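You operate a simulated robot arm through the tools that you are given. There is no shell and no other tool. Be economical: measure what you need, move in short steps, check, and stop when the job is done.

You are at the controls of a simulated robot arm. One attempt, no reset.

Task
Take the gauge block with the largest size on its label from the parts table top and leave it on the top of the cream block. Then take the bracket that says "QU6" from the parts table top and leave it on the cabinet side shelf. Then take the white block and put it on the top of the steel rack. Then put the clamp from the parts table top on the top of the cream block. Then fetch the stone block and set it on the top of the steel rack. Then put one of the job cards from the parts table top on the bed cover. Then press the x zero button three times. Then close the left drawer. Then shut the middle drawer. Then press the gauge save button two times. Then stack the can labelled "grease" from the desk top on top of the can marked "OIL". Then fetch the fine filter from the top of the wire bench and stand it on the parts table top. The order counts. Set down upright: white block, filter.

The check looks at the end state, three seconds after you hand in, the way a careful person would. Anything else that was tipped, shoved, dropped, spilled or broken makes it a failure. A push-on lid holds only when it is set on centred and level and pressed home; a screw cap is set on level and turned clockwise until tight.

Robot
A 6-joint arm with a fingered hand on a trunk, on a base that drives. Base frame: it is fixed to the floor where the robot stands at the start and does not move with it; the origin is under the middle of the robot, x ahead of it, y to its left, z up; the surface under the hand at the start is at about z = 760. Lengths are in mm, angles in rad, forces in N, time in s.
With the tool pointing down near the work surface it reaches from about 340 to 800 mm from the robot's upright axis, wherever it stands. Its first joint turns from -2.007 to 2.007 rad. Places, roughly: bed cover (17x15x2 cm) [-2100, 1700, 1000]; bracket [750, 250, 750]; cabinet side shelf (18x30 cm) [-960, 520, 960]; can [-1500, 2750, 750]; clamp [500, -750, 750]; filter [-1500, -4750, 1000]; gauge block [500, 0, 750]; gauge save button [-1500, 2300, 800]; job card [500, -1000, 750]; left drawer [-1200, 1600, 600]; middle drawer [-1200, 2100, 600]; parts table top [800, -400, 800]; stone block (7x4x3 cm) [900, -700, 800]; top of the cream block [1500, 1100, 900]; top of the steel rack [-2100, 2400, 1000]; white block (9x6x8 cm) [700, -600, 800]; x zero button [-1300, 0, 1500]. Payload 4 kg.
Tool frame: the origin (TCP) lies between the finger pads and is the grasp point; the fingertips stand 26 mm ahead of it; z points along the fingers, y is the line along which they close. Largest opening 164 mm; the body of the gripper starts 73 mm behind the TCP. The gripper is a hand of 5 fingers: y runs from the thumb to the fingers, the wrist lies at [0, 0, -239] in the tool frame, and closing takes about 1.5 s.
Orientation is that of the tool frame in the base frame, as [roll, pitch, yaw] about the fixed x, y, z axes, in that order (R = Rz(yaw) Ry(pitch) Rx(roll)). With the fingers straight down and closing along the base's y, the tool's x points along the base's -x, its y along +y and its z along -z.

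Tools
- The arm moves only by the tool move_arm. Its argument "plan" is one flat list of numbers, 7 for each row, row after row: the shift along the tool's x, y, z in units of 200 mm (1.0 is 200 mm), then the turn, a rotation vector about the tool's x, y, z in units of 60 degrees (1.0 is 60 degrees), then the finger opening in cm, from 0 to 16.4. In form: [x, y, z, ax, ay, az, gripper, x, y, z, ax, ay, az, gripper, ...]. A call has 1 to 20 rows; each row is the pose to reach, as a shift and turn from the pose commanded when the call began, along the tool's axes at that moment. A call with a number of a shift or a turn outside -1 to 1 is refused whole. A row lasts 0.2 s, in which the tool goes at most 50 mm and 0.15 rad; a call with a longer step from one row to the next is refused whole, and so is a gripper value outside its range. A pose out of reach is approached as far as the arm can. The call stops where the force on the tool passes 40 N (or 10 N more than at its start, if that is more) or the arm is blocked; 0.2 s more then pass. Each finger travels about 45 mm/s and halts on what it meets, pressing with about 26 N; the grip force reading is that of the motor and also rises with nothing between the fingers. The clock runs only during rows and for 0.2 s after the last one: add rows that repeat a pose to give the fingers time. It gives the time, the measured TCP pose, the force on the tool (base axes), the opening and the grip force at its end, in the units of the frame above (readings bear some noise), with the torque about the TCP (base axes, N m) and any sound that the robot's microphone picked up, and new pictures: "show" is both (left out), scene, wrist or none.
- Cameras (640 x 400 px; columns grow to the right, rows downward): "scene" is now at [-31.7, 136.6, 1623.7]; the picture's right is [-0.87, -0.50, 0.00], its down [-0.46, 0.81, -0.36] and it looks along [0.18, -0.31, -0.93] (base axes); focal length 214 px, centre (320, 200). "wrist" rides on the gripper at [50, -70, -93] in the tool frame; the picture's right is [0.81, 0.59, 0.00], its down [-0.43, 0.60, -0.68] and it looks along [-0.40, 0.55, 0.74] (tool axes); focal length 270 px, centre (320, 200). There is no depth. A picture from a camera that has moved, and an enlarged one, comes with that camera's place and axes in the base frame and with its lens.
- raise_lower(by): slides the trunk up (or, below 0, down) by that many mm; the arm and the scene camera ride with it, the base frame stays. It gives what a move gives, with no picture.
- base_move(legs): drives the robot by 1 to 6 legs, each [ahead, left, turn to the left] in mm, mm and rad, along the robot's own axes; the way and the turn of a leg run together, so that a leg with both is an arc; at most 1500 mm and 3.142 rad a leg. The arm and the cameras ride along, it lands a little off, and it stops where it bumps. It gives what a move gives, and a new picture of the scene camera.
- preshape(shape): the hand has 5 fingers and takes this shape, open, in about a second: jaw (thumb against the fingers, like two jaws); tri (thumb and two fingers); tip (a fingertip pinch); poke (one finger out to press); point (the index stretched); flat (the hand flat); cup (the hand cupped); fist (a fist). The gripper value then closes the fingers along that shape, each until it touches; the sizes above hold for jaw. It gives what a move gives, with no picture.
- aim_head(pan, tilt): turns the head with the scene camera to pan (to the left, within 2.705 rad either way) and tilt (down, from -0.506 to 1.204), counted from straight ahead of the robot. It gives what a move gives, and a new picture of the scene camera.
- enlarge(camera, box): a new picture of the part [left, top, right, bottom] of that camera's present view, enlarged. No time passes.
- job_done(): hands the job in; it is judged then, once.

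Go step by step. Nothing tells you exact positions but the pictures and the camera data: compare them with the known pose of the tool, close in by small moves and look again before you grip or let go. The budget is 525 turns and 360 pictures, counting those below and the enlarged ones. Unless the task says otherwise, let go and move clear before handing in, and close with one line.

The tools are called after "Request:" by a JSON object that holds its "method" and its "body". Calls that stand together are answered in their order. move_arm: Moves the arm, as the interface text tells. Its arguments: {"type":"object","properties":{"plan":{"type":"array","items":{"type":"number"}},"show":{"type":"string","enum":["both","scene","wrist","none"]}},"required":["plan"]} The other tools are called the same way: raise_lower (by) slides the trunk up or down; preshape (shape) gives the hand a shape; base_move (legs) drives the base; aim_head (pan, tilt) turns the head that bears the scene camera; enlarge (camera, box) takes an enlarged picture of a part of a camera's view; job_done () hands the job in.

At the start:

```text
time_s: 0.0
tool_pos: [551.6, -228.1, 1001.2]
tool_rot: [-3.141, -0.001, 3.14]
wrist_force: [-0.1, 1.5, -0.6]
wrist_torque: [-0.02, -0.01, 0.0]
opening: 163.9
gripper_force: 0.0
shape: jaw
trunk travel left (down, up): [-700.0, 290.0]
robot x, y, heading: [1.9, 2.0, -0.004]
head pan, tilt: [-1.051, 1.201]
```

scene: 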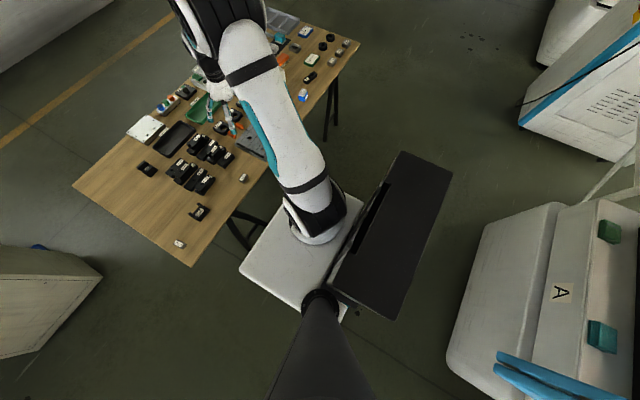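
wrist: 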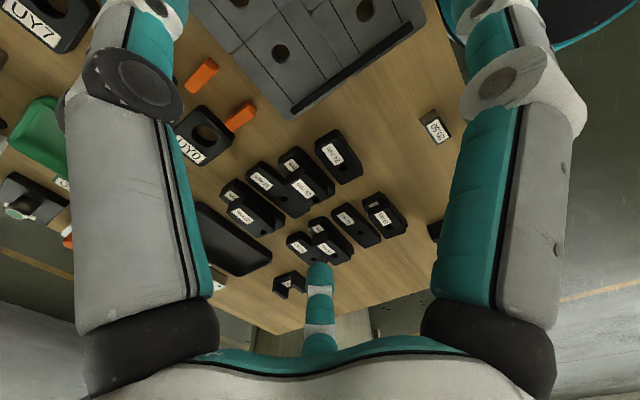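

I see the parts table with brackets and blocks, in an oblique view. I'll aim the head at the table to survey it.

Request:
{"method": "aim_head", "body": {"pan": 0.0, "tilt": 0.8}}

Request:
{"method": "aim_head", "body": {"pan": -0.7, "tilt": 0.8}}

```text
time_s: 1.3
tool_pos: [552.5, -228.2, 999.5]
tool_rot: [-3.14, 0.001, -3.141]
wrist_force: [0.7, -0.2, -0.6]
wrist_torque: [0.03, -0.02, -0.01]
opening: 163.9
gripper_force: 0.0
shape: jaw
trunk travel left (down, up): [-700.0, 290.0]
robot x, y, heading: [3.8, 0.8, 0.003]
head pan, tilt: [0.0, 0.799]
camera scene: at [21.2, 185.0, 1651.5], right [0.0, -1.0, 0.0], down [-0.72, 0.0, -0.7], along [0.7, 0.0, -0.72], focal length 214 px, centre (320, 200)
```

scene: 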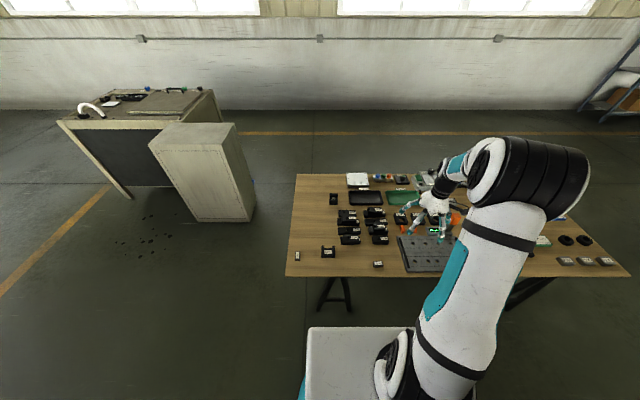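

```text
time_s: 2.4
tool_pos: [551.9, -228.0, 1000.6]
tool_rot: [-3.141, -0.001, 3.141]
wrist_force: [-0.7, -0.2, 0.6]
wrist_torque: [-0.02, -0.03, -0.02]
opening: 163.9
gripper_force: 0.1
shape: jaw
trunk travel left (down, up): [-700.0, 290.0]
robot x, y, heading: [1.8, -2.3, -0.001]
head pan, tilt: [-0.7, 0.799]
camera scene: at [2.3, 133.1, 1651.5], right [-0.64, -0.77, 0.0], down [-0.55, 0.46, -0.7], along [0.53, -0.45, -0.72], focal length 214 px, centre (320, 200)
```

scene: 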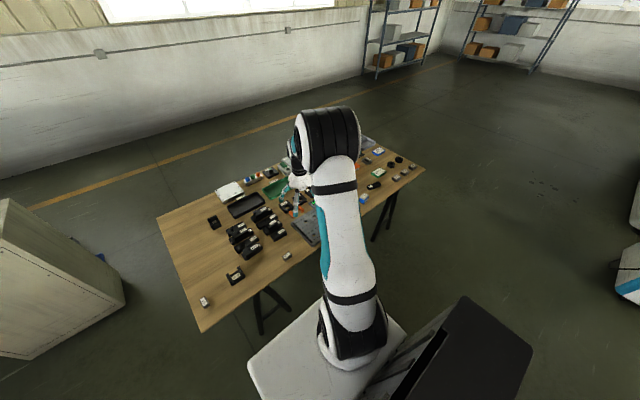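

The cream block stands ahead-left and the table ahead-right. I'll enlarge parts of the table for detail.

Request:
{"method": "aim_head", "body": {"pan": -0.3, "tilt": 0.9}}

Request:
{"method": "enlarge", "body": {"camera": "scene", "box": [200, 100, 380, 212]}}

Request:
{"method": "enlarge", "body": {"camera": "scene", "box": [340, 80, 540, 205]}}

```text
time_s: 3.2
tool_pos: [552.3, -229.3, 998.9]
tool_rot: [-3.14, -0.001, -3.141]
wrist_force: [-0.3, 0.6, -0.3]
wrist_torque: [-0.02, 0.0, -0.01]
opening: 163.9
gripper_force: 0.1
shape: jaw
trunk travel left (down, up): [-700.0, 290.0]
robot x, y, heading: [1.7, 1.5, -0.003]
head pan, tilt: [-0.3, 0.901]
camera scene: at [12.7, 162.7, 1643.6], right [-0.3, -0.95, 0.0], down [-0.75, 0.23, -0.62], along [0.59, -0.18, -0.78], focal length 214 px, centre (320, 200)
```

scene: 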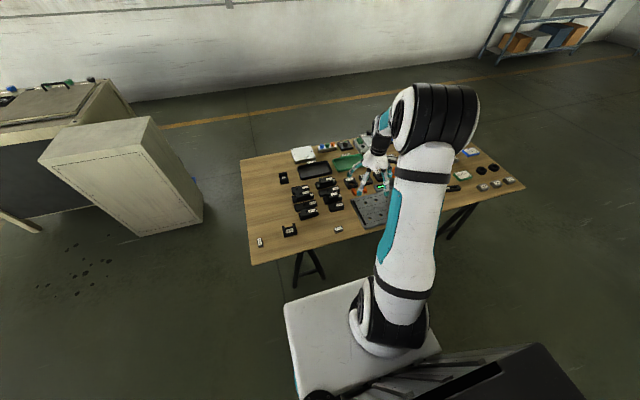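

```text
3.56 times, centred on (290, 156) of scene
camera zoom: at [12.7, 162.7, 1643.6], right [-0.3, -0.95, 0.0], down [-0.75, 0.23, -0.62], along [0.59, -0.18, -0.78], focal length 763 px, centre (427, 356)
```

zoom: 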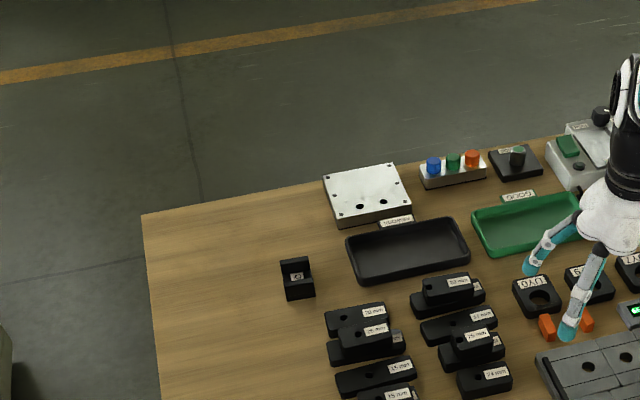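

```text
3.20 times, centred on (440, 142) of scene
camera zoom: at [12.7, 162.7, 1643.6], right [-0.3, -0.95, 0.0], down [-0.75, 0.23, -0.62], along [0.59, -0.18, -0.78], focal length 686 px, centre (-64, 384)
```

zoom: 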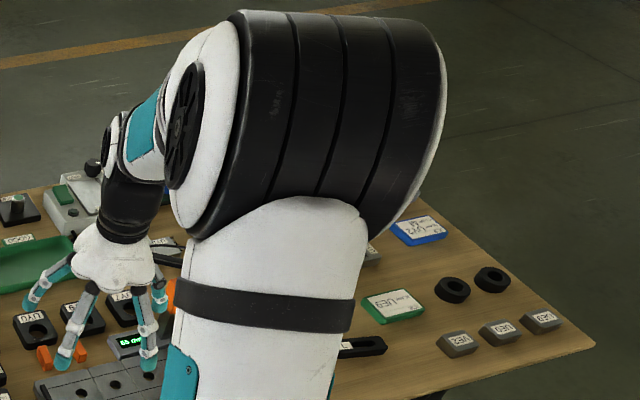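

The arm hides the right part. First I'll zoom in on the gauge blocks and brackets on the left part.

Request:
{"method": "enlarge", "body": {"camera": "scene", "box": [285, 170, 365, 220]}}

Request:
{"method": "enlarge", "body": {"camera": "scene", "box": [240, 200, 368, 280]}}

```text
8.00 times, centred on (325, 195) of scene
camera zoom: at [12.7, 162.7, 1643.6], right [-0.3, -0.95, 0.0], down [-0.75, 0.23, -0.62], along [0.59, -0.18, -0.78], focal length 1716 px, centre (280, 240)
```

zoom: 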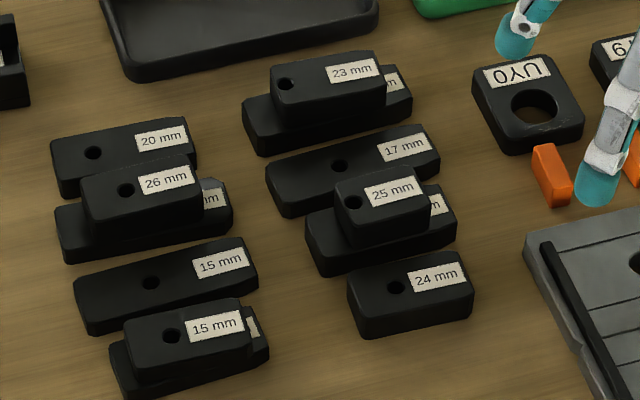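

```text
5.00 times, centred on (304, 240) of scene
camera zoom: at [12.7, 162.7, 1643.6], right [-0.3, -0.95, 0.0], down [-0.75, 0.23, -0.62], along [0.59, -0.18, -0.78], focal length 1072 px, centre (400, 0)
```

zoom: 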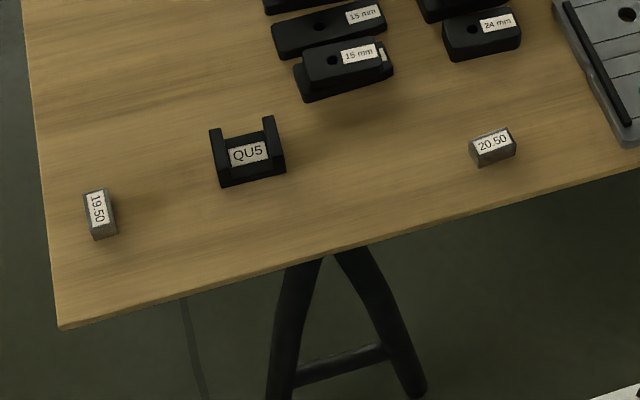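

The small metal pieces ("19.50", "20.50") are the gauge blocks. I'll swing the arm left to uncover the right part of the table.

Request:
{"method": "move_arm", "body": {"plan": [0, 0.25, 0, 0, 0, 0, 16.4, 0, 0.5, 0, 0, 0, 0, 16.4, 0, 0.75, 0, 0, 0, 0, 16.4, 0, 1, 0, 0, 0, 0, 16.4], "show": "none"}}

Request:
{"method": "move_arm", "body": {"plan": [0, 0.25, 0, 0, 0, 0, 16.4, 0, 0.5, 0, 0, 0, 0, 16.4, 0, 0.75, 0, 0, 0, 0, 16.4, 0, 1, 0, 0, 0, 0, 16.4], "show": "none"}}

Request:
{"method": "move_arm", "body": {"plan": [0, 0.25, 0, 0, 0, 0, 16.4, 0, 0.5, 0, 0, 0, 0, 16.4, 0, 0.75, 0, 0, 0, 0, 16.4, 0, 1, 0, 0, 0, 0, 16.4], "show": "none"}}

Request:
{"method": "aim_head", "body": {"pan": -0.6, "tilt": 0.8}}

```text
time_s: 4.2
tool_pos: [550.3, -27.4, 1000.9]
tool_rot: [3.14, 0.001, 3.141]
wrist_force: [-0.6, 0.2, -0.7]
wrist_torque: [-0.03, 0.01, 0.01]
opening: 163.8
gripper_force: 0.0
shape: jaw
trunk travel left (down, up): [-700.0, 290.0]
robot x, y, heading: [0.3, 1.6, 0.0]
head pan, tilt: [-0.3, 0.901]
```

```text
time_s: 5.2
tool_pos: [552.0, 172.2, 998.5]
tool_rot: [3.139, 0.0, 3.141]
wrist_force: [0.8, 0.0, -0.1]
wrist_torque: [0.01, 0.01, 0.0]
opening: 163.9
gripper_force: 0.1
shape: jaw
trunk travel left (down, up): [-700.0, 290.0]
robot x, y, heading: [-3.1, -1.2, -0.0]
head pan, tilt: [-0.3, 0.901]
```

```text
time_s: 6.2
tool_pos: [555.0, 373.5, 998.3]
tool_rot: [-3.139, -0.002, 3.141]
wrist_force: [-0.1, -0.1, -0.6]
wrist_torque: [-0.02, 0.01, 0.0]
opening: 163.7
gripper_force: 0.1
shape: jaw
trunk travel left (down, up): [-700.0, 290.0]
robot x, y, heading: [2.3, 0.5, 0.002]
head pan, tilt: [-0.3, 0.901]
```

```text
time_s: 7.0
tool_pos: [553.7, 371.5, 998.4]
tool_rot: [3.14, -0.001, -3.142]
wrist_force: [0.8, 0.7, 0.5]
wrist_torque: [0.03, -0.01, 0.0]
opening: 163.8
gripper_force: 0.0
shape: jaw
trunk travel left (down, up): [-700.0, 290.0]
robot x, y, heading: [-1.8, -0.7, -0.001]
head pan, tilt: [-0.6, 0.799]
camera scene: at [7.1, 139.8, 1651.4], right [-0.56, -0.83, 0.0], down [-0.59, 0.4, -0.7], along [0.58, -0.39, -0.72], focal length 214 px, centre (320, 200)
```

scene: 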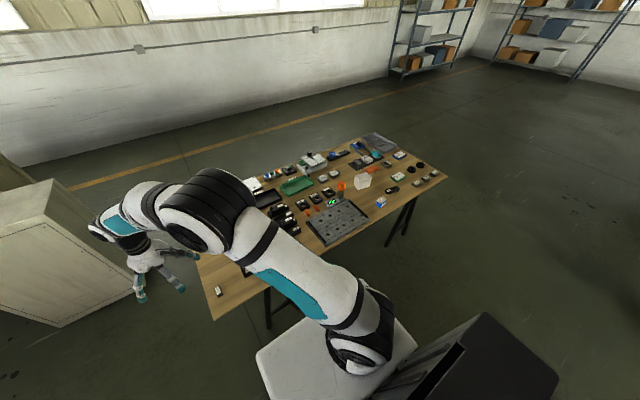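

Request:
{"method": "enlarge", "body": {"camera": "scene", "box": [340, 130, 452, 200]}}

Request:
{"method": "enlarge", "body": {"camera": "scene", "box": [265, 145, 393, 225]}}

```text
5.71 times, centred on (396, 165) of scene
camera zoom: at [7.1, 139.8, 1651.4], right [-0.56, -0.83, 0.0], down [-0.59, 0.4, -0.7], along [0.58, -0.39, -0.72], focal length 1226 px, centre (-114, 400)
```

zoom: 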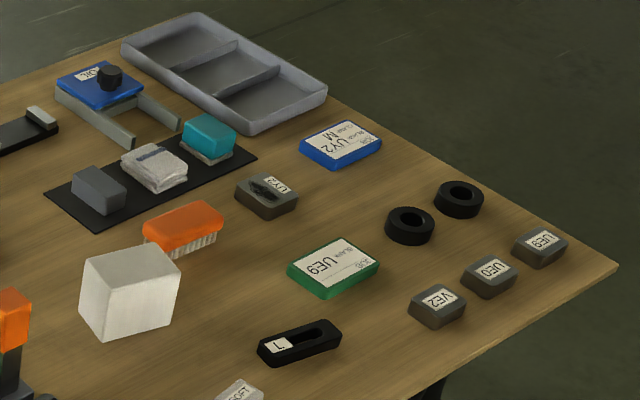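

```text
5.00 times, centred on (329, 185) of scene
camera zoom: at [7.1, 139.8, 1651.4], right [-0.56, -0.83, 0.0], down [-0.59, 0.4, -0.7], along [0.58, -0.39, -0.72], focal length 1072 px, centre (275, 275)
```

zoom: 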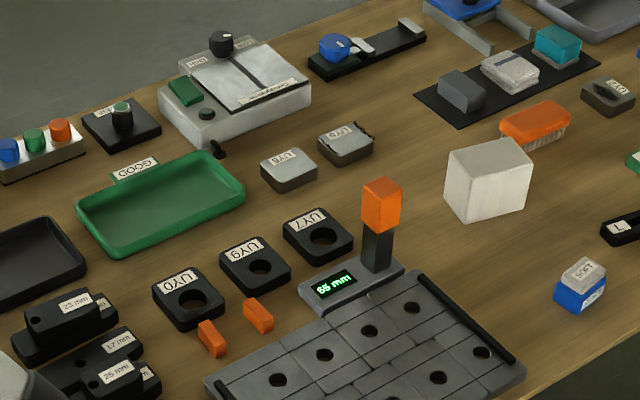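

I have located the clamp ("L", ~[549,-753]), white block (~[684,-626]), stone (~[855,-733]) and green job card (~[617,-880]). Now I go above the 20.50 gauge block at about [486,-73].

Request:
{"method": "move_arm", "body": {"plan": [0.06, -0.25, 0, 0, 0, 0, 16.4, 0.12, -0.5, 0, 0, 0, 0, 16.4, 0.18, -0.75, 0, 0, 0, 0, 16.4, 0.25, -1, 0, 0, 0, 0, 16.4], "show": "none"}}

Request:
{"method": "move_arm", "body": {"plan": [0.02, -0.25, 0, 0, 0, 0, 16.4, 0.05, -0.5, 0, 0, 0, 0, 16.4, 0.07, -0.75, 0.1, 0, 0, 0, 16.4, 0.09, -1, 0.3, 0, 0, 0, 16.4, 0.09, -1, 0.5, 0, 0, 0, 16.4]}}

```text
refused: row 1 steps farther than a row can; nothing moved
```

```text
refused: row 1 steps farther than a row can; nothing moved
```

The steps were slightly too long; I'll use smaller ones.

Request:
{"method": "move_arm", "body": {"plan": [0.06, -0.22, 0, 0, 0, 0, 16.4, 0.12, -0.44, 0, 0, 0, 0, 16.4, 0.18, -0.66, 0, 0, 0, 0, 16.4, 0.24, -0.88, 0, 0, 0, 0, 16.4, 0.27, -1, 0, 0, 0, 0, 16.4], "show": "none"}}

Request:
{"method": "move_arm", "body": {"plan": [0.02, -0.2, 0.1, 0, 0, 0, 16.4, 0.04, -0.4, 0.2, 0, 0, 0, 16.4, 0.05, -0.6, 0.3, 0, 0, 0, 16.4, 0.06, -0.8, 0.4, 0, 0, 0, 16.4, 0.07, -1, 0.5, 0, 0, 0, 16.4]}}

```text
time_s: 8.2
tool_pos: [498.6, 171.8, 1000.3]
tool_rot: [-3.141, 0.0, 3.14]
wrist_force: [0.3, 0.7, 0.5]
wrist_torque: [0.0, 0.0, 0.0]
opening: 163.6
gripper_force: 0.1
shape: jaw
trunk travel left (down, up): [-700.0, 290.0]
robot x, y, heading: [1.4, -2.7, -0.003]
head pan, tilt: [-0.6, 0.799]
```

```text
time_s: 9.4
tool_pos: [483.9, -30.8, 898.7]
tool_rot: [-3.14, -0.002, 3.141]
wrist_force: [0.2, 0.5, 0.4]
wrist_torque: [0.0, 0.0, 0.04]
opening: 164.0
gripper_force: 0.0
shape: jaw
trunk travel left (down, up): [-700.0, 290.0]
robot x, y, heading: [-2.6, -0.6, -0.003]
head pan, tilt: [-0.6, 0.799]
camera scene: at [7.5, 138.7, 1651.6], right [-0.56, -0.83, 0.0], down [-0.59, 0.41, -0.7], along [0.58, -0.39, -0.72], focal length 214 px, centre (320, 200)
camera wrist: at [434.5, -100.7, 991.2], right [-0.81, 0.59, 0.0], down [0.43, 0.6, 0.68], along [0.4, 0.55, -0.74], focal length 270 px, centre (320, 200)
```

scene: 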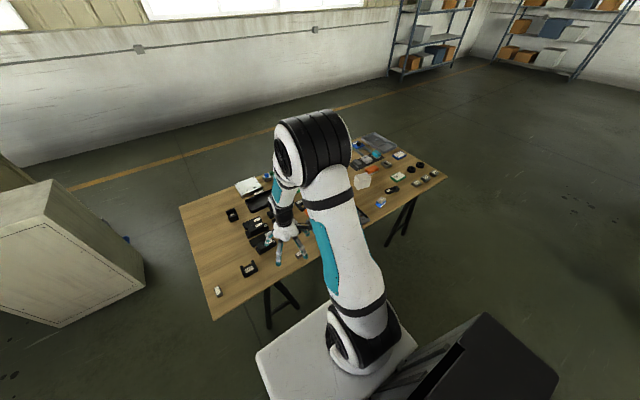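
wrist: 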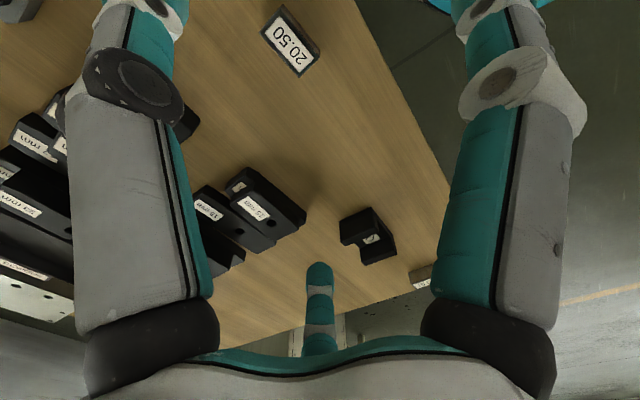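

The gauge block is at about [479,-75], long side (37 mm) along y. I'll go over it, narrow the opening to 8 cm and descend part way.

Request:
{"method": "move_arm", "body": {"plan": [0.02, -0.22, 0, 0, 0, 0, 12, 0.02, -0.22, 0.15, 0, 0, 0, 9, 0.02, -0.22, 0.3, 0, 0, 0, 8, 0.02, -0.22, 0.36, 0, 0, 0, 8, 0.02, -0.22, 0.36, 0, 0, 0, 8, 0.02, -0.22, 0.36, 0, 0, 0, 8]}}

```text
time_s: 10.8
tool_pos: [480.1, -73.0, 828.1]
tool_rot: [-3.141, -0.002, 3.142]
wrist_force: [0.7, -0.1, 0.0]
wrist_torque: [0.01, -0.04, 0.01]
opening: 80.1
gripper_force: 0.0
shape: jaw
trunk travel left (down, up): [-700.0, 290.0]
robot x, y, heading: [-0.8, -2.5, -0.002]
head pan, tilt: [-0.6, 0.799]
camera scene: at [7.1, 139.5, 1651.5], right [-0.56, -0.83, 0.0], down [-0.59, 0.41, -0.7], along [0.58, -0.39, -0.72], focal length 214 px, centre (320, 200)
camera wrist: at [429.6, -143.5, 920.0], right [-0.81, 0.59, 0.0], down [0.43, 0.6, 0.68], along [0.4, 0.55, -0.74], focal length 270 px, centre (320, 200)
```

scene: 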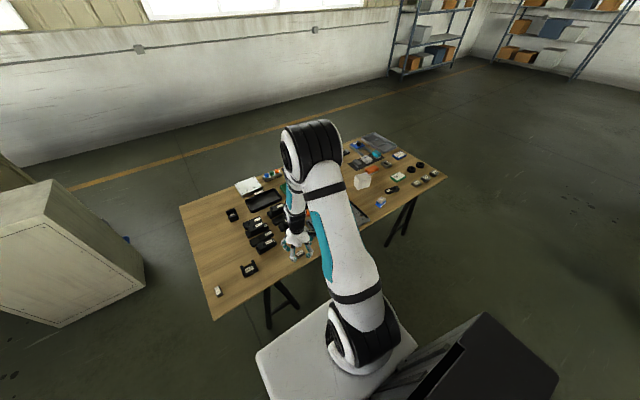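
wrist: 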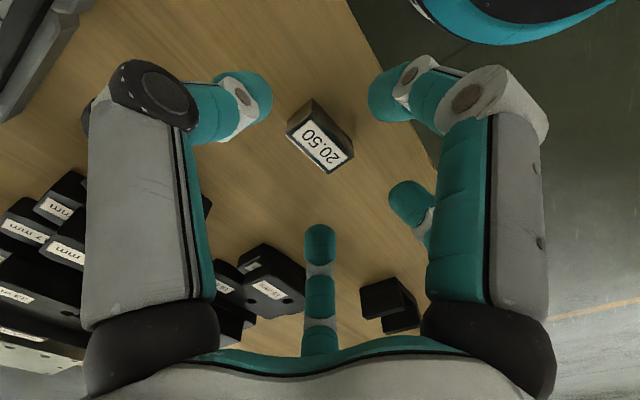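

The block is centred within the fingers; I take it at [476,-79]. I adjust slightly and descend to z≈791, then close.

Request:
{"method": "move_arm", "body": {"plan": [0.02, -0.03, 0.1, 0, 0, 0, 8, 0.02, -0.03, 0.185, 0, 0, 0, 8, 0.02, -0.03, 0.185, 0, 0, 0, 8], "show": "wrist"}}

```text
time_s: 11.6
tool_pos: [475.8, -80.0, 791.9]
tool_rot: [3.141, 0.001, -3.141]
wrist_force: [-0.4, -0.6, 0.1]
wrist_torque: [0.02, 0.02, -0.01]
opening: 80.5
gripper_force: 0.1
shape: jaw
trunk travel left (down, up): [-700.0, 290.0]
robot x, y, heading: [-3.1, 0.4, -0.0]
head pan, tilt: [-0.6, 0.799]
camera wrist: at [425.9, -149.3, 884.5], right [-0.81, 0.59, 0.0], down [0.43, 0.6, 0.68], along [0.4, 0.55, -0.74], focal length 270 px, centre (320, 200)
```

wrist: 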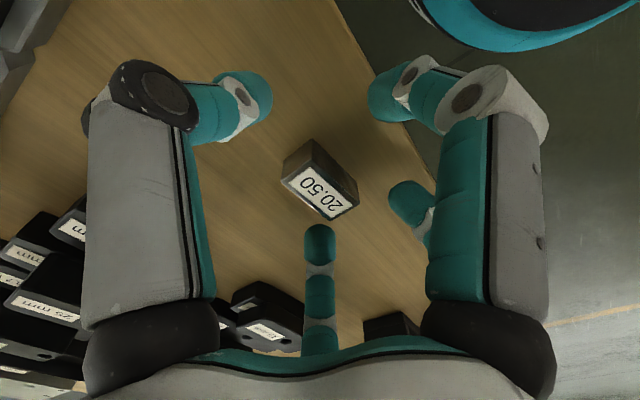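

The block sits between the fingers. Closing.

Request:
{"method": "move_arm", "body": {"plan": [0, 0, 0, 0, 0, 0, 4, 0, 0, 0, 0, 0, 0, 2, 0, 0, 0, 0, 0, 0, 2, 0, 0, 0, 0, 0, 0, 2, 0, 0, 0, 0, 0, 0, 2, 0, 0, 0, 0, 0, 0, 2, 0, 0, 0, 0, 0, 0, 2], "show": "wrist"}}

```text
time_s: 13.2
tool_pos: [476.9, -77.8, 792.4]
tool_rot: [-3.14, 0.0, 3.141]
wrist_force: [0.2, 0.0, 0.2]
wrist_torque: [-0.04, 0.0, -0.01]
opening: 25.8
gripper_force: 26.3
shape: jaw
trunk travel left (down, up): [-700.0, 290.0]
robot x, y, heading: [3.9, -0.4, 0.0]
head pan, tilt: [-0.6, 0.799]
camera wrist: at [425.9, -149.3, 884.6], right [-0.81, 0.59, 0.0], down [0.43, 0.6, 0.68], along [0.4, 0.55, -0.74], focal length 270 px, centre (320, 200)
```

wrist: 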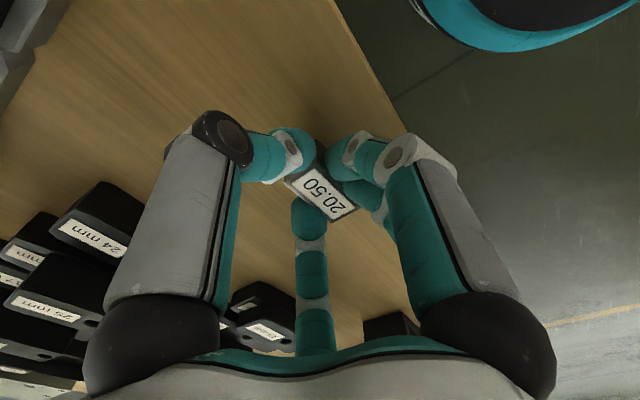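

It grips at 26 mm with 26 N. Lift to check.

Request:
{"method": "move_arm", "body": {"plan": [0, 0, -0.15, 0, 0, 0, 1.5, 0, 0, -0.35, 0, 0, 0, 1.5, 0, 0, -0.6, 0, 0, 0, 1.5, 0, 0, -0.8, 0, 0, 0, 1.5, 0, 0, -1, 0, 0, 0, 1.5], "show": "wrist"}}

```text
time_s: 14.4
tool_pos: [476.3, -78.3, 992.4]
tool_rot: [3.141, -0.001, -3.14]
wrist_force: [-0.2, 0.3, -0.8]
wrist_torque: [0.01, 0.0, 0.02]
opening: 26.1
gripper_force: 26.2
shape: jaw
trunk travel left (down, up): [-700.0, 290.0]
robot x, y, heading: [4.0, 0.0, 0.004]
head pan, tilt: [-0.6, 0.799]
camera wrist: at [425.8, -148.1, 1084.9], right [-0.81, 0.59, 0.0], down [0.43, 0.6, 0.68], along [0.4, 0.55, -0.74], focal length 270 px, centre (320, 200)
```

wrist: 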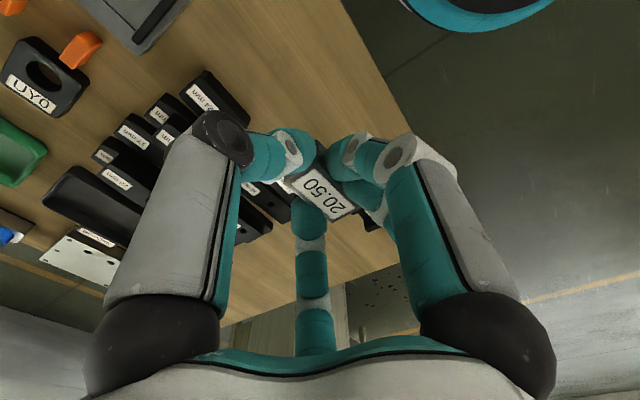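

The gauge block is held. Now I drive left and look at the cream block before approaching it.

Request:
{"method": "base_move", "body": {"legs": [[0, 1100, 0]]}}

Request:
{"method": "aim_head", "body": {"pan": 0.0, "tilt": 0.6}}

```text
time_s: 20.1
tool_pos: [481.5, 1018.9, 992.3]
tool_rot: [3.141, 0.0, 3.134]
wrist_force: [-1.0, -0.2, -1.3]
wrist_torque: [-0.05, -0.03, 0.02]
opening: 25.9
gripper_force: 25.7
shape: jaw
trunk travel left (down, up): [-700.0, 290.0]
robot x, y, heading: [7.5, 1104.1, -0.008]
head pan, tilt: [-0.6, 0.799]
camera scene: at [13.4, 1240.5, 1651.4], right [-0.57, -0.82, 0.0], down [-0.59, 0.41, -0.7], along [0.57, -0.4, -0.72], focal length 214 px, centre (320, 200)
```

scene: 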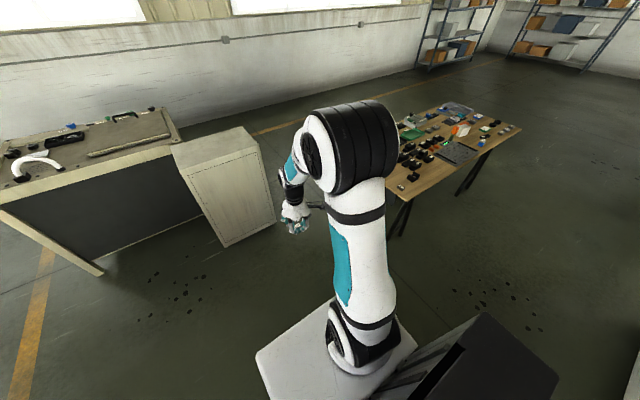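

```text
time_s: 21.1
tool_pos: [481.9, 1017.6, 992.2]
tool_rot: [-3.141, 0.001, 3.133]
wrist_force: [-0.5, 0.2, -1.0]
wrist_torque: [0.03, 0.03, 0.0]
opening: 25.7
gripper_force: 26.1
shape: jaw
trunk travel left (down, up): [-700.0, 290.0]
robot x, y, heading: [7.2, 1103.8, -0.011]
head pan, tilt: [0.0, 0.6]
camera scene: at [35.6, 1285.4, 1668.3], right [-0.01, -1.0, 0.0], down [-0.57, 0.01, -0.82], along [0.82, -0.01, -0.57], focal length 214 px, centre (320, 200)
```

scene: 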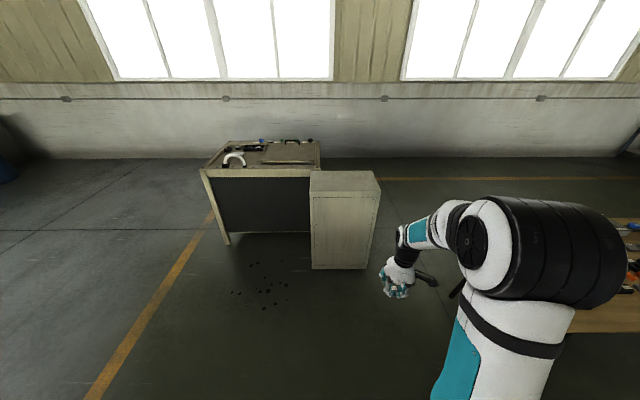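

The cream block top spans about x 1305–1670, y 845–1335, z≈835. I drive ahead to bring the arm over it.

Request:
{"method": "base_move", "body": {"legs": [[860, 0, 0.01]]}}

Request:
{"method": "aim_head", "body": {"pan": 0.0, "tilt": 0.9}}

```text
time_s: 25.7
tool_pos: [1363.6, 1022.1, 992.1]
tool_rot: [3.141, -0.002, -3.139]
wrist_force: [0.7, -0.9, -0.6]
wrist_torque: [-0.01, 0.01, 0.03]
opening: 26.0
gripper_force: 26.1
shape: jaw
trunk travel left (down, up): [-700.0, 290.0]
robot x, y, heading: [883.3, 1096.9, -0.002]
head pan, tilt: [0.0, 0.6]
camera scene: at [914.4, 1283.2, 1668.3], right [0.0, -1.0, 0.0], down [-0.57, 0.0, -0.82], along [0.82, 0.0, -0.57], focal length 214 px, centre (320, 200)
```

scene: 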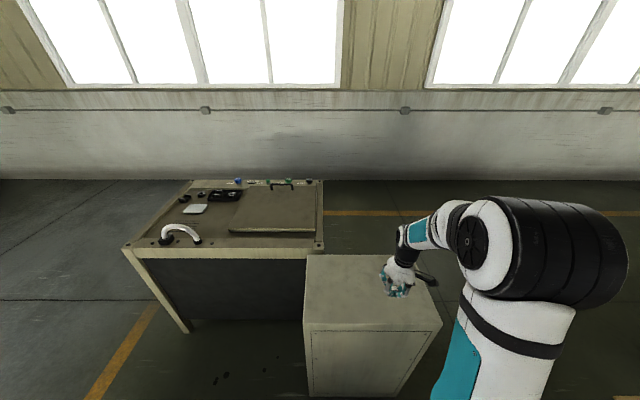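

```text
time_s: 26.5
tool_pos: [1362.4, 1021.0, 992.4]
tool_rot: [3.141, 0.001, -3.138]
wrist_force: [-0.3, -0.4, -1.6]
wrist_torque: [-0.04, 0.01, 0.01]
opening: 25.7
gripper_force: 26.1
shape: jaw
trunk travel left (down, up): [-700.0, 290.0]
robot x, y, heading: [885.9, 1096.1, 0.005]
head pan, tilt: [0.0, 0.901]
camera scene: at [901.1, 1283.2, 1643.6], right [0.0, -1.0, 0.0], down [-0.78, 0.0, -0.62], along [0.62, 0.0, -0.78], focal length 214 px, centre (320, 200)
```

scene: 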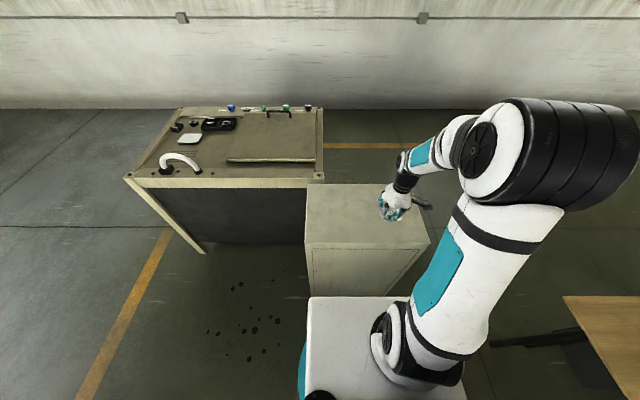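

The block top is at about z 840–870. I move forward above it and lower to z≈915, then look.

Request:
{"method": "move_arm", "body": {"plan": [-0.13, -0.03, 0.1, 0, 0, 0, 1.5, -0.26, -0.06, 0.2, 0, 0, 0, 1.5, -0.39, -0.1, 0.3, 0, 0, 0, 1.5, -0.39, -0.1, 0.38, 0, 0, 0, 1.5]}}

Request:
{"method": "enlarge", "body": {"camera": "scene", "box": [300, 150, 460, 250]}}

```text
time_s: 27.5
tool_pos: [1441.8, 1002.8, 915.8]
tool_rot: [3.141, 0.001, -3.139]
wrist_force: [0.1, 0.0, -1.0]
wrist_torque: [0.0, 0.01, 0.0]
opening: 25.6
gripper_force: 25.3
shape: jaw
trunk travel left (down, up): [-700.0, 290.0]
robot x, y, heading: [887.3, 1099.5, 0.004]
head pan, tilt: [0.0, 0.901]
camera scene: at [901.0, 1283.2, 1643.6], right [0.0, -1.0, 0.0], down [-0.78, 0.0, -0.62], along [0.62, 0.0, -0.78], focal length 214 px, centre (320, 200)
camera wrist: at [1391.1, 932.2, 1007.3], right [-0.81, 0.59, 0.0], down [0.43, 0.6, 0.68], along [0.4, 0.55, -0.74], focal length 270 px, centre (320, 200)
```

scene: 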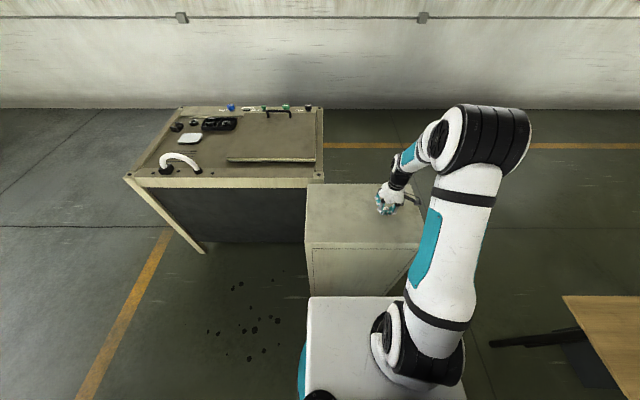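
wrist: 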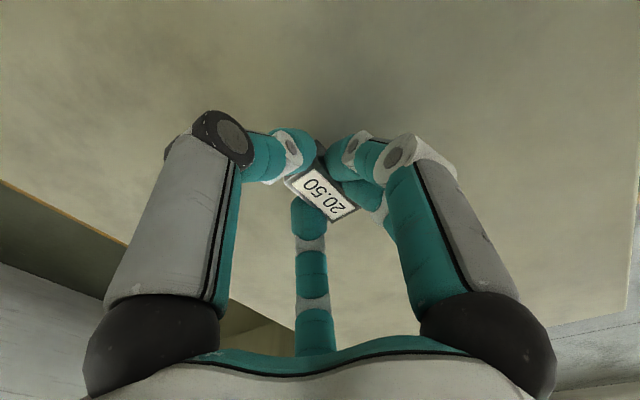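

```text
4.00 times, centred on (380, 200) of scene
camera zoom: at [901.0, 1283.2, 1643.6], right [0.0, -1.0, 0.0], down [-0.78, 0.0, -0.62], along [0.62, 0.0, -0.78], focal length 858 px, centre (80, 200)
```

zoom: 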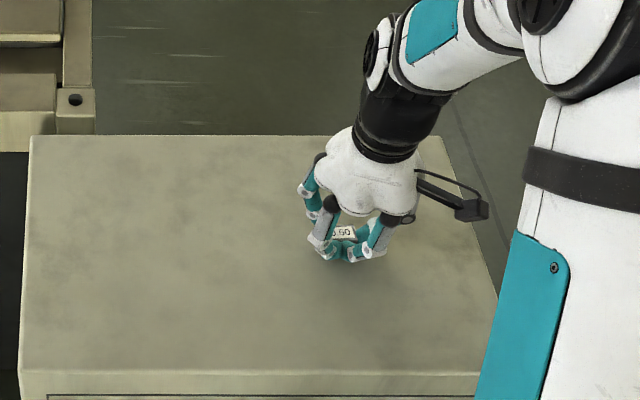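

I lower slowly until contact.

Request:
{"method": "move_arm", "body": {"plan": [0, 0, 0.025, 0, 0, 0, 1.5, 0, 0, 0.05, 0, 0, 0, 1.5, 0, 0, 0.075, 0, 0, 0, 1.5, 0, 0, 0.1, 0, 0, 0, 1.5, 0, 0, 0.125, 0, 0, 0, 1.5, 0, 0, 0.15, 0, 0, 0, 1.5], "show": "wrist"}}

```text
time_s: 28.3
tool_pos: [1443.0, 1001.3, 908.4]
tool_rot: [-3.138, 0.01, -3.14]
wrist_force: [-6.4, 0.5, 26.1]
wrist_torque: [0.07, 0.17, 0.03]
opening: 26.5
gripper_force: 26.2
shape: jaw
trunk travel left (down, up): [-700.0, 290.0]
robot x, y, heading: [885.3, 1098.5, 0.004]
head pan, tilt: [0.0, 0.901]
stopped in row 3: the force on the tool passed its limit at 45 N (the readings are from after the stop); the commanded pose is now the measured one
camera wrist: at [1391.7, 930.8, 1000.7], right [-0.81, 0.59, -0.01], down [0.42, 0.6, 0.68], along [0.4, 0.55, -0.73], focal length 270 px, centre (320, 200)
```

wrist: 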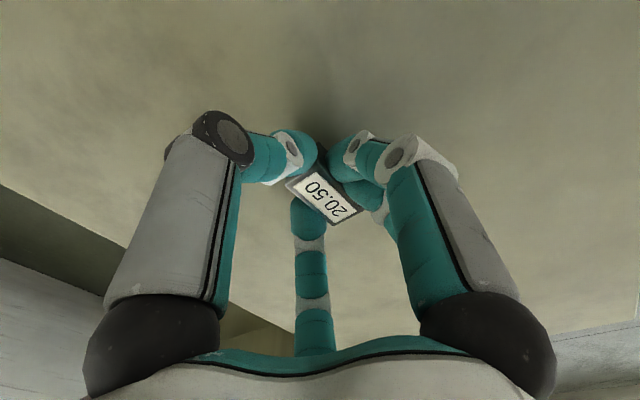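

Contact at TCP z≈909, so the top is at z≈877. I ease up 1 mm and open.

Request:
{"method": "move_arm", "body": {"plan": [0, 0, -0.005, 0, 0, 0, 1.5, 0, 0, -0.005, 0, 0, 0, 3.5, 0, 0, -0.005, 0, 0, 0, 6, 0, 0, -0.005, 0, 0, 0, 8, 0, 0, -0.005, 0, 0, 0, 8, 0, 0, -0.005, 0, 0, 0, 8, 0, 0, -0.005, 0, 0, 0, 8], "show": "wrist"}}

```text
time_s: 29.9
tool_pos: [1442.3, 1000.5, 907.3]
tool_rot: [-3.139, 0.006, -3.138]
wrist_force: [0.8, -0.7, 5.2]
wrist_torque: [0.03, 0.12, 0.0]
opening: 78.8
gripper_force: 0.1
shape: jaw
trunk travel left (down, up): [-700.0, 290.0]
robot x, y, heading: [885.2, 1099.5, 0.002]
head pan, tilt: [0.0, 0.901]
camera wrist: at [1392.7, 930.9, 998.7], right [-0.81, 0.59, -0.01], down [0.43, 0.6, 0.68], along [0.4, 0.55, -0.73], focal length 270 px, centre (320, 200)
```

wrist: 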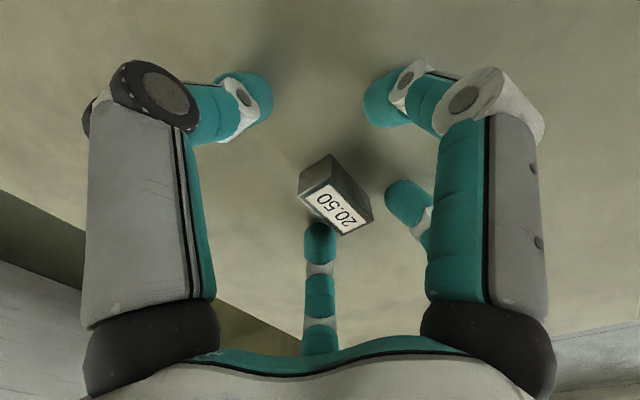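

The block is set down and free. I rise straight up.

Request:
{"method": "move_arm", "body": {"plan": [0, 0, -0.1, 0, 0, 0, 9, 0, 0, -0.3, 0, 0, 0, 12, 0, 0, -0.5, 0, 0, 0, 16, 0, 0, -0.7, 0, 0, 0, 16, 0.25, 0, -0.7, 0, 0, 0, 16, 0.45, 0, -0.7, 0, 0, 0, 16], "show": "both"}}

```text
time_s: 31.3
tool_pos: [1349.5, 1000.9, 1045.8]
tool_rot: [-3.14, 0.006, -3.138]
wrist_force: [-0.1, -0.5, 0.2]
wrist_torque: [-0.01, -0.01, -0.01]
opening: 159.8
gripper_force: 0.1
shape: jaw
trunk travel left (down, up): [-700.0, 290.0]
robot x, y, heading: [885.2, 1098.1, 0.005]
head pan, tilt: [0.0, 0.901]
camera scene: at [899.8, 1283.3, 1643.5], right [0.0, -1.0, 0.0], down [-0.78, 0.0, -0.62], along [0.62, 0.0, -0.78], focal length 214 px, centre (320, 200)
camera wrist: at [1298.8, 930.7, 1138.1], right [-0.81, 0.59, -0.01], down [0.43, 0.6, 0.68], along [0.4, 0.55, -0.73], focal length 270 px, centre (320, 200)
```

scene: 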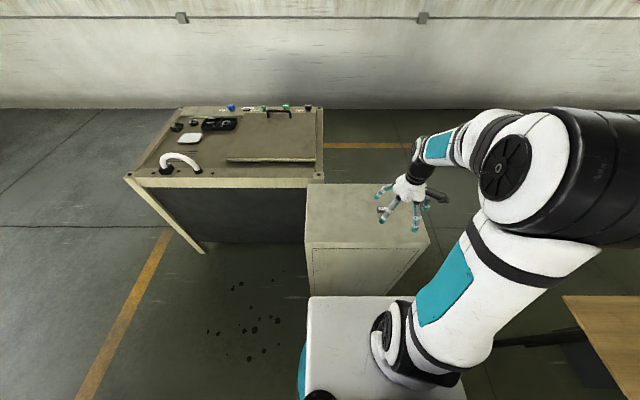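
wrist: 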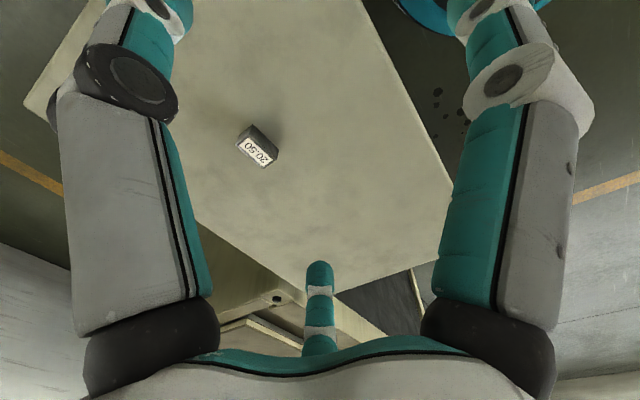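

The gauge block rests on the cream block at ~[1442,1000]. Next I look at the table from here to identify the QU6 bracket.

Request:
{"method": "aim_head", "body": {"pan": -1.6, "tilt": 0.75}}

```text
time_s: 33.0
tool_pos: [1351.4, 1001.6, 1045.8]
tool_rot: [-3.14, 0.007, -3.137]
wrist_force: [0.0, -0.4, -0.3]
wrist_torque: [0.0, 0.02, -0.03]
opening: 160.1
gripper_force: 0.0
shape: jaw
trunk travel left (down, up): [-700.0, 290.0]
robot x, y, heading: [885.5, 1097.7, 0.007]
head pan, tilt: [-1.6, 0.75]
camera scene: at [823.1, 1200.1, 1655.5], right [-1.0, 0.03, 0.0], down [0.02, 0.68, -0.73], along [-0.02, -0.73, -0.68], focal length 214 px, centre (320, 200)
```

scene: 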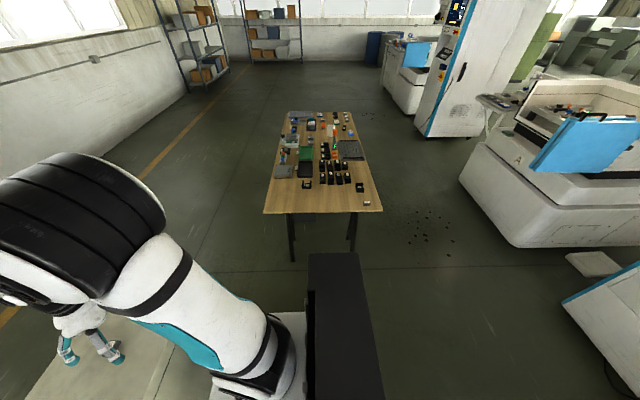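

Request:
{"method": "enlarge", "body": {"camera": "scene", "box": [260, 140, 388, 220]}}

Request:
{"method": "enlarge", "body": {"camera": "scene", "box": [270, 105, 366, 165]}}

```text
5.00 times, centred on (324, 180) of scene
camera zoom: at [823.1, 1200.1, 1655.5], right [-1.0, 0.03, 0.0], down [0.02, 0.68, -0.73], along [-0.02, -0.73, -0.68], focal length 1072 px, centre (300, 300)
```

zoom: 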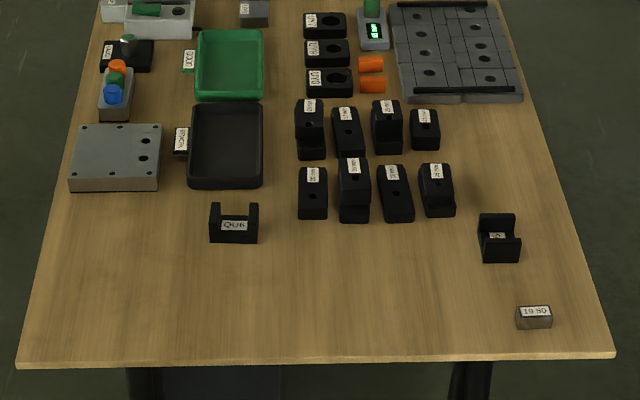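

```text
6.67 times, centred on (318, 135) of scene
camera zoom: at [823.1, 1200.1, 1655.5], right [-1.0, 0.03, 0.0], down [0.02, 0.68, -0.73], along [-0.02, -0.73, -0.68], focal length 1430 px, centre (333, 633)
```

zoom: 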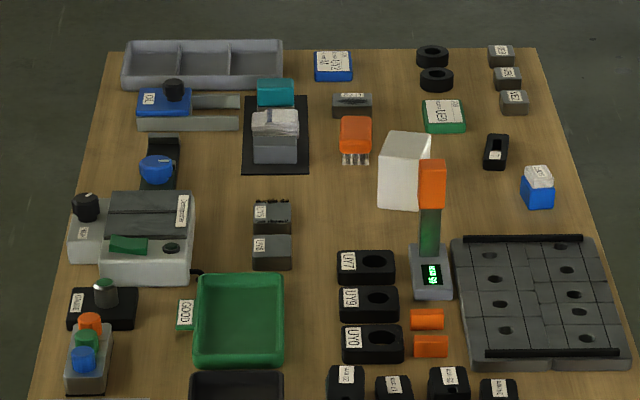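

QU6 is the rear bracket, at about [878,121]. I'll approach the table from its left end: back off, turn right 90° and drive up.

Request:
{"method": "base_move", "body": {"legs": [[-80, 0, 0], [0, 0, -1.571], [360, 80, 0]]}}

Request:
{"method": "aim_head", "body": {"pan": 0.0, "tilt": 0.9}}

```text
time_s: 39.8
tool_pos: [797.7, 266.8, 1045.5]
tool_rot: [-3.139, 0.007, 1.582]
wrist_force: [0.3, 0.3, -0.3]
wrist_torque: [0.01, 0.01, -0.03]
opening: 159.9
gripper_force: 0.1
shape: jaw
trunk travel left (down, up): [-700.0, 290.0]
robot x, y, heading: [892.1, 732.7, -1.56]
head pan, tilt: [-1.6, 0.75]
camera scene: at [993.7, 796.2, 1655.5], right [0.02, 1.0, 0.0], down [0.68, -0.01, -0.73], along [-0.73, 0.01, -0.68], focal length 214 px, centre (320, 200)
```

scene: 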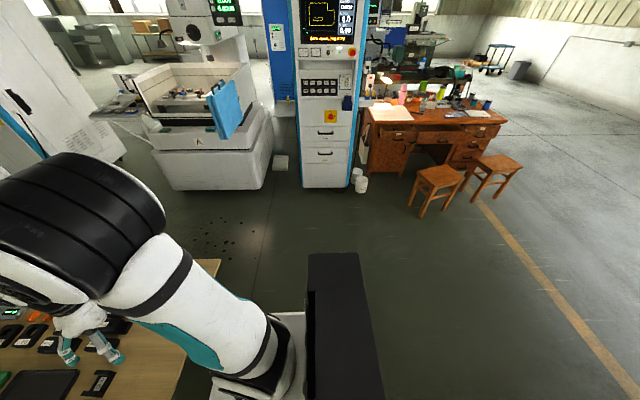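

```text
time_s: 41.5
tool_pos: [797.5, 267.5, 1046.0]
tool_rot: [-3.14, 0.007, 1.582]
wrist_force: [0.0, -0.2, -0.4]
wrist_torque: [-0.02, 0.0, -0.02]
opening: 159.6
gripper_force: 0.0
shape: jaw
trunk travel left (down, up): [-700.0, 290.0]
robot x, y, heading: [890.5, 735.9, -1.558]
head pan, tilt: [0.0, 0.901]
camera scene: at [1077.0, 719.9, 1643.6], right [-1.0, -0.01, 0.0], down [-0.01, 0.78, -0.62], along [0.01, -0.62, -0.78], focal length 214 px, centre (320, 200)
```

scene: 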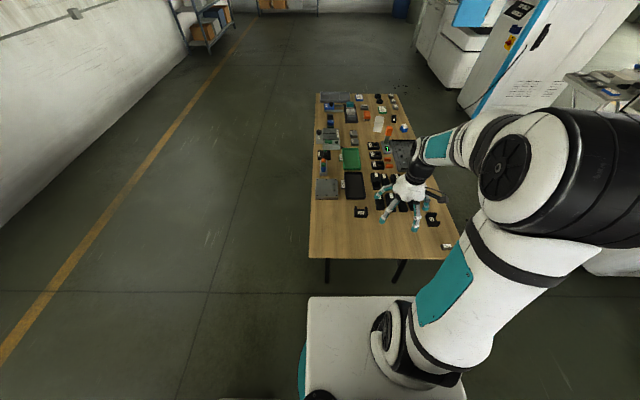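

The tool must move to [885,112] above QU6. Moving there at z≈930.

Request:
{"method": "move_arm", "body": {"plan": [-0.18, 0.1, 0.05, 0, 0, 0, 16, -0.36, 0.2, 0.12, 0, 0, 0, 16, -0.54, 0.3, 0.2, 0, 0, 0, 14, -0.7, 0.4, 0.3, 0, 0, 0, 13, -0.77, 0.44, 0.45, 0, 0, 0, 12, -0.77, 0.44, 0.57, 0, 0, 0, 12], "show": "wrist"}}

```text
time_s: 42.9
tool_pos: [886.6, 113.7, 933.4]
tool_rot: [-3.139, 0.005, 1.58]
wrist_force: [0.0, 0.6, 0.0]
wrist_torque: [0.0, 0.01, -0.01]
opening: 120.4
gripper_force: 0.0
shape: jaw
trunk travel left (down, up): [-700.0, 290.0]
robot x, y, heading: [891.8, 731.0, -1.563]
head pan, tilt: [0.0, 0.901]
camera wrist: at [817.1, 162.1, 1024.7], right [0.58, 0.81, -0.01], down [0.6, -0.42, 0.68], along [0.55, -0.4, -0.73], focal length 270 px, centre (320, 200)
```

wrist: 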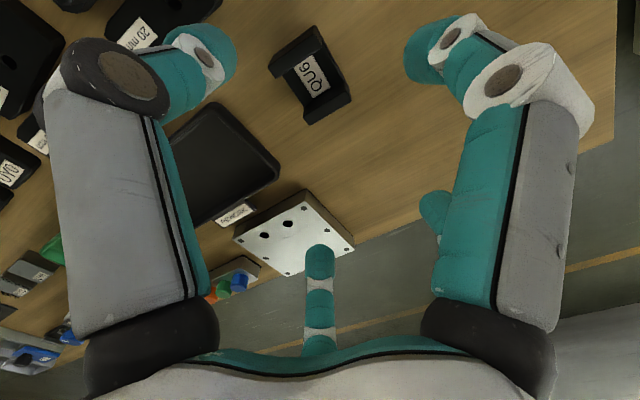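

QU6 is at about [875,109]; uprights are separated along x (65 mm). I correct and descend to z≈850.

Request:
{"method": "move_arm", "body": {"plan": [-0.02, -0.055, 0.1, 0, 0, 0, 11, -0.02, -0.055, 0.25, 0, 0, 0, 10, -0.02, -0.055, 0.4, 0, 0, 0, 10, -0.02, -0.055, 0.4, 0, 0, 0, 10], "show": "wrist"}}

```text
time_s: 43.9
tool_pos: [873.6, 109.0, 850.7]
tool_rot: [-3.139, 0.006, 1.582]
wrist_force: [0.3, -0.1, -0.2]
wrist_torque: [0.01, -0.03, -0.01]
opening: 100.3
gripper_force: 0.0
shape: jaw
trunk travel left (down, up): [-700.0, 290.0]
robot x, y, heading: [890.4, 732.6, -1.56]
head pan, tilt: [0.0, 0.901]
camera wrist: at [804.1, 158.6, 943.1], right [0.58, 0.81, -0.01], down [0.6, -0.42, 0.68], along [0.55, -0.4, -0.73], focal length 270 px, centre (320, 200)
```

wrist: 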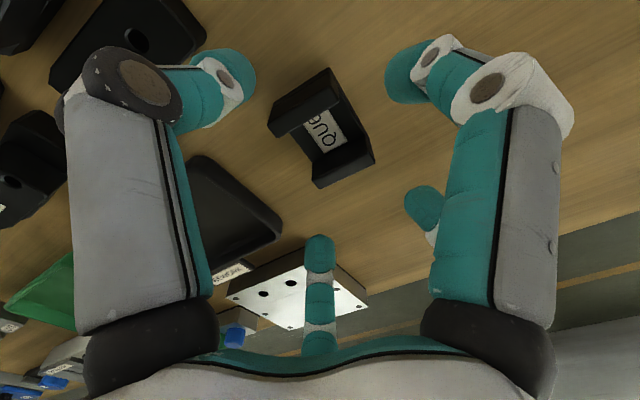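

Aligned. Descend to z≈800 and close.

Request:
{"method": "move_arm", "body": {"plan": [0, -0.01, 0.1, 0, 0, 0, 10, 0, -0.01, 0.2, 0, 0, 0, 10, 0, -0.01, 0.255, 0, 0, 0, 10, 0, -0.01, 0.255, 0, 0, 0, 7, 0, -0.01, 0.255, 0, 0, 0, 5, 0, -0.01, 0.255, 0, 0, 0, 4, 0, -0.01, 0.255, 0, 0, 0, 4, 0, -0.01, 0.255, 0, 0, 0, 4], "show": "wrist"}}

```text
time_s: 45.7
tool_pos: [873.2, 109.1, 801.8]
tool_rot: [-3.141, 0.006, 1.582]
wrist_force: [0.6, 0.6, 0.8]
wrist_torque: [0.0, 0.03, -0.03]
opening: 48.0
gripper_force: 0.0
shape: jaw
trunk travel left (down, up): [-700.0, 290.0]
robot x, y, heading: [892.5, 737.7, -1.559]
head pan, tilt: [0.0, 0.901]
camera wrist: at [803.0, 159.5, 893.1], right [0.58, 0.81, -0.01], down [0.6, -0.42, 0.68], along [0.55, -0.4, -0.73], focal length 270 px, centre (320, 200)
```

wrist: 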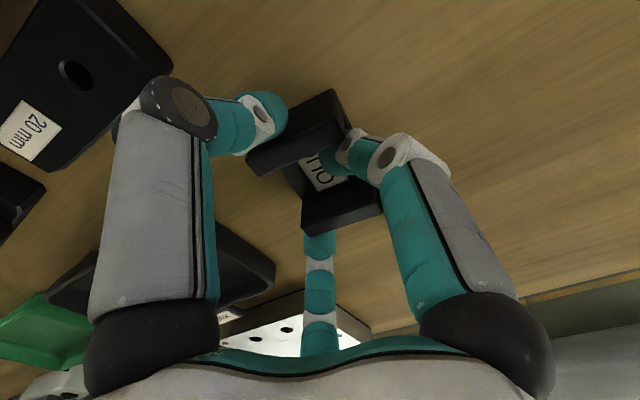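

The right finger seems to reach into the U. I look from the scene camera before going on.

Request:
{"method": "enlarge", "body": {"camera": "scene", "box": [330, 175, 410, 225]}}

Request:
{"method": "enlarge", "body": {"camera": "wrist", "box": [200, 60, 456, 220]}}

```text
8.00 times, centred on (370, 200) of scene
camera zoom: at [1077.2, 720.0, 1643.5], right [-1.0, -0.01, 0.0], down [-0.01, 0.78, -0.62], along [0.01, -0.62, -0.78], focal length 1716 px, centre (-80, 200)
```

zoom: 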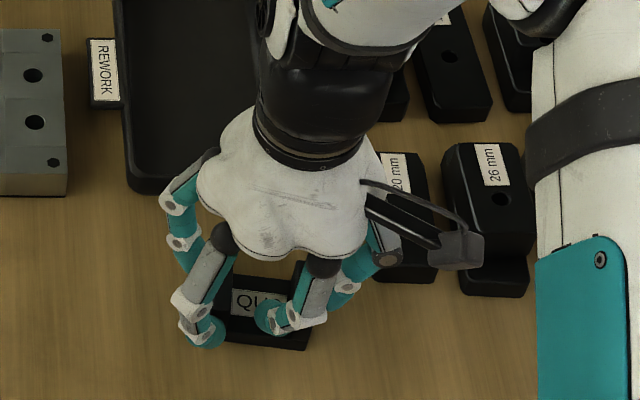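

```text
2.50 times, centred on (328, 140) of wrist
camera zoom: at [803.0, 159.5, 893.1], right [0.58, 0.81, -0.01], down [0.6, -0.42, 0.68], along [0.55, -0.4, -0.73], focal length 676 px, centre (300, 350)
```

zoom: 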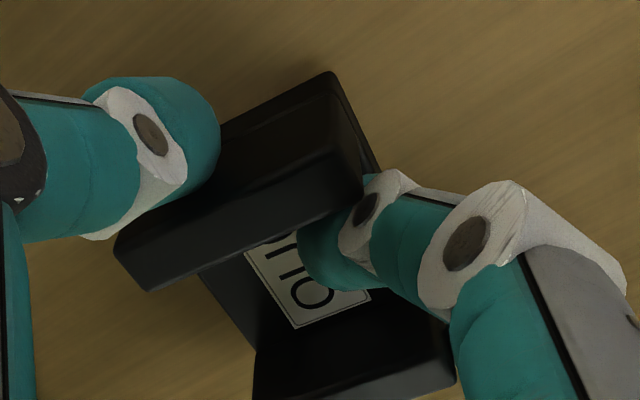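

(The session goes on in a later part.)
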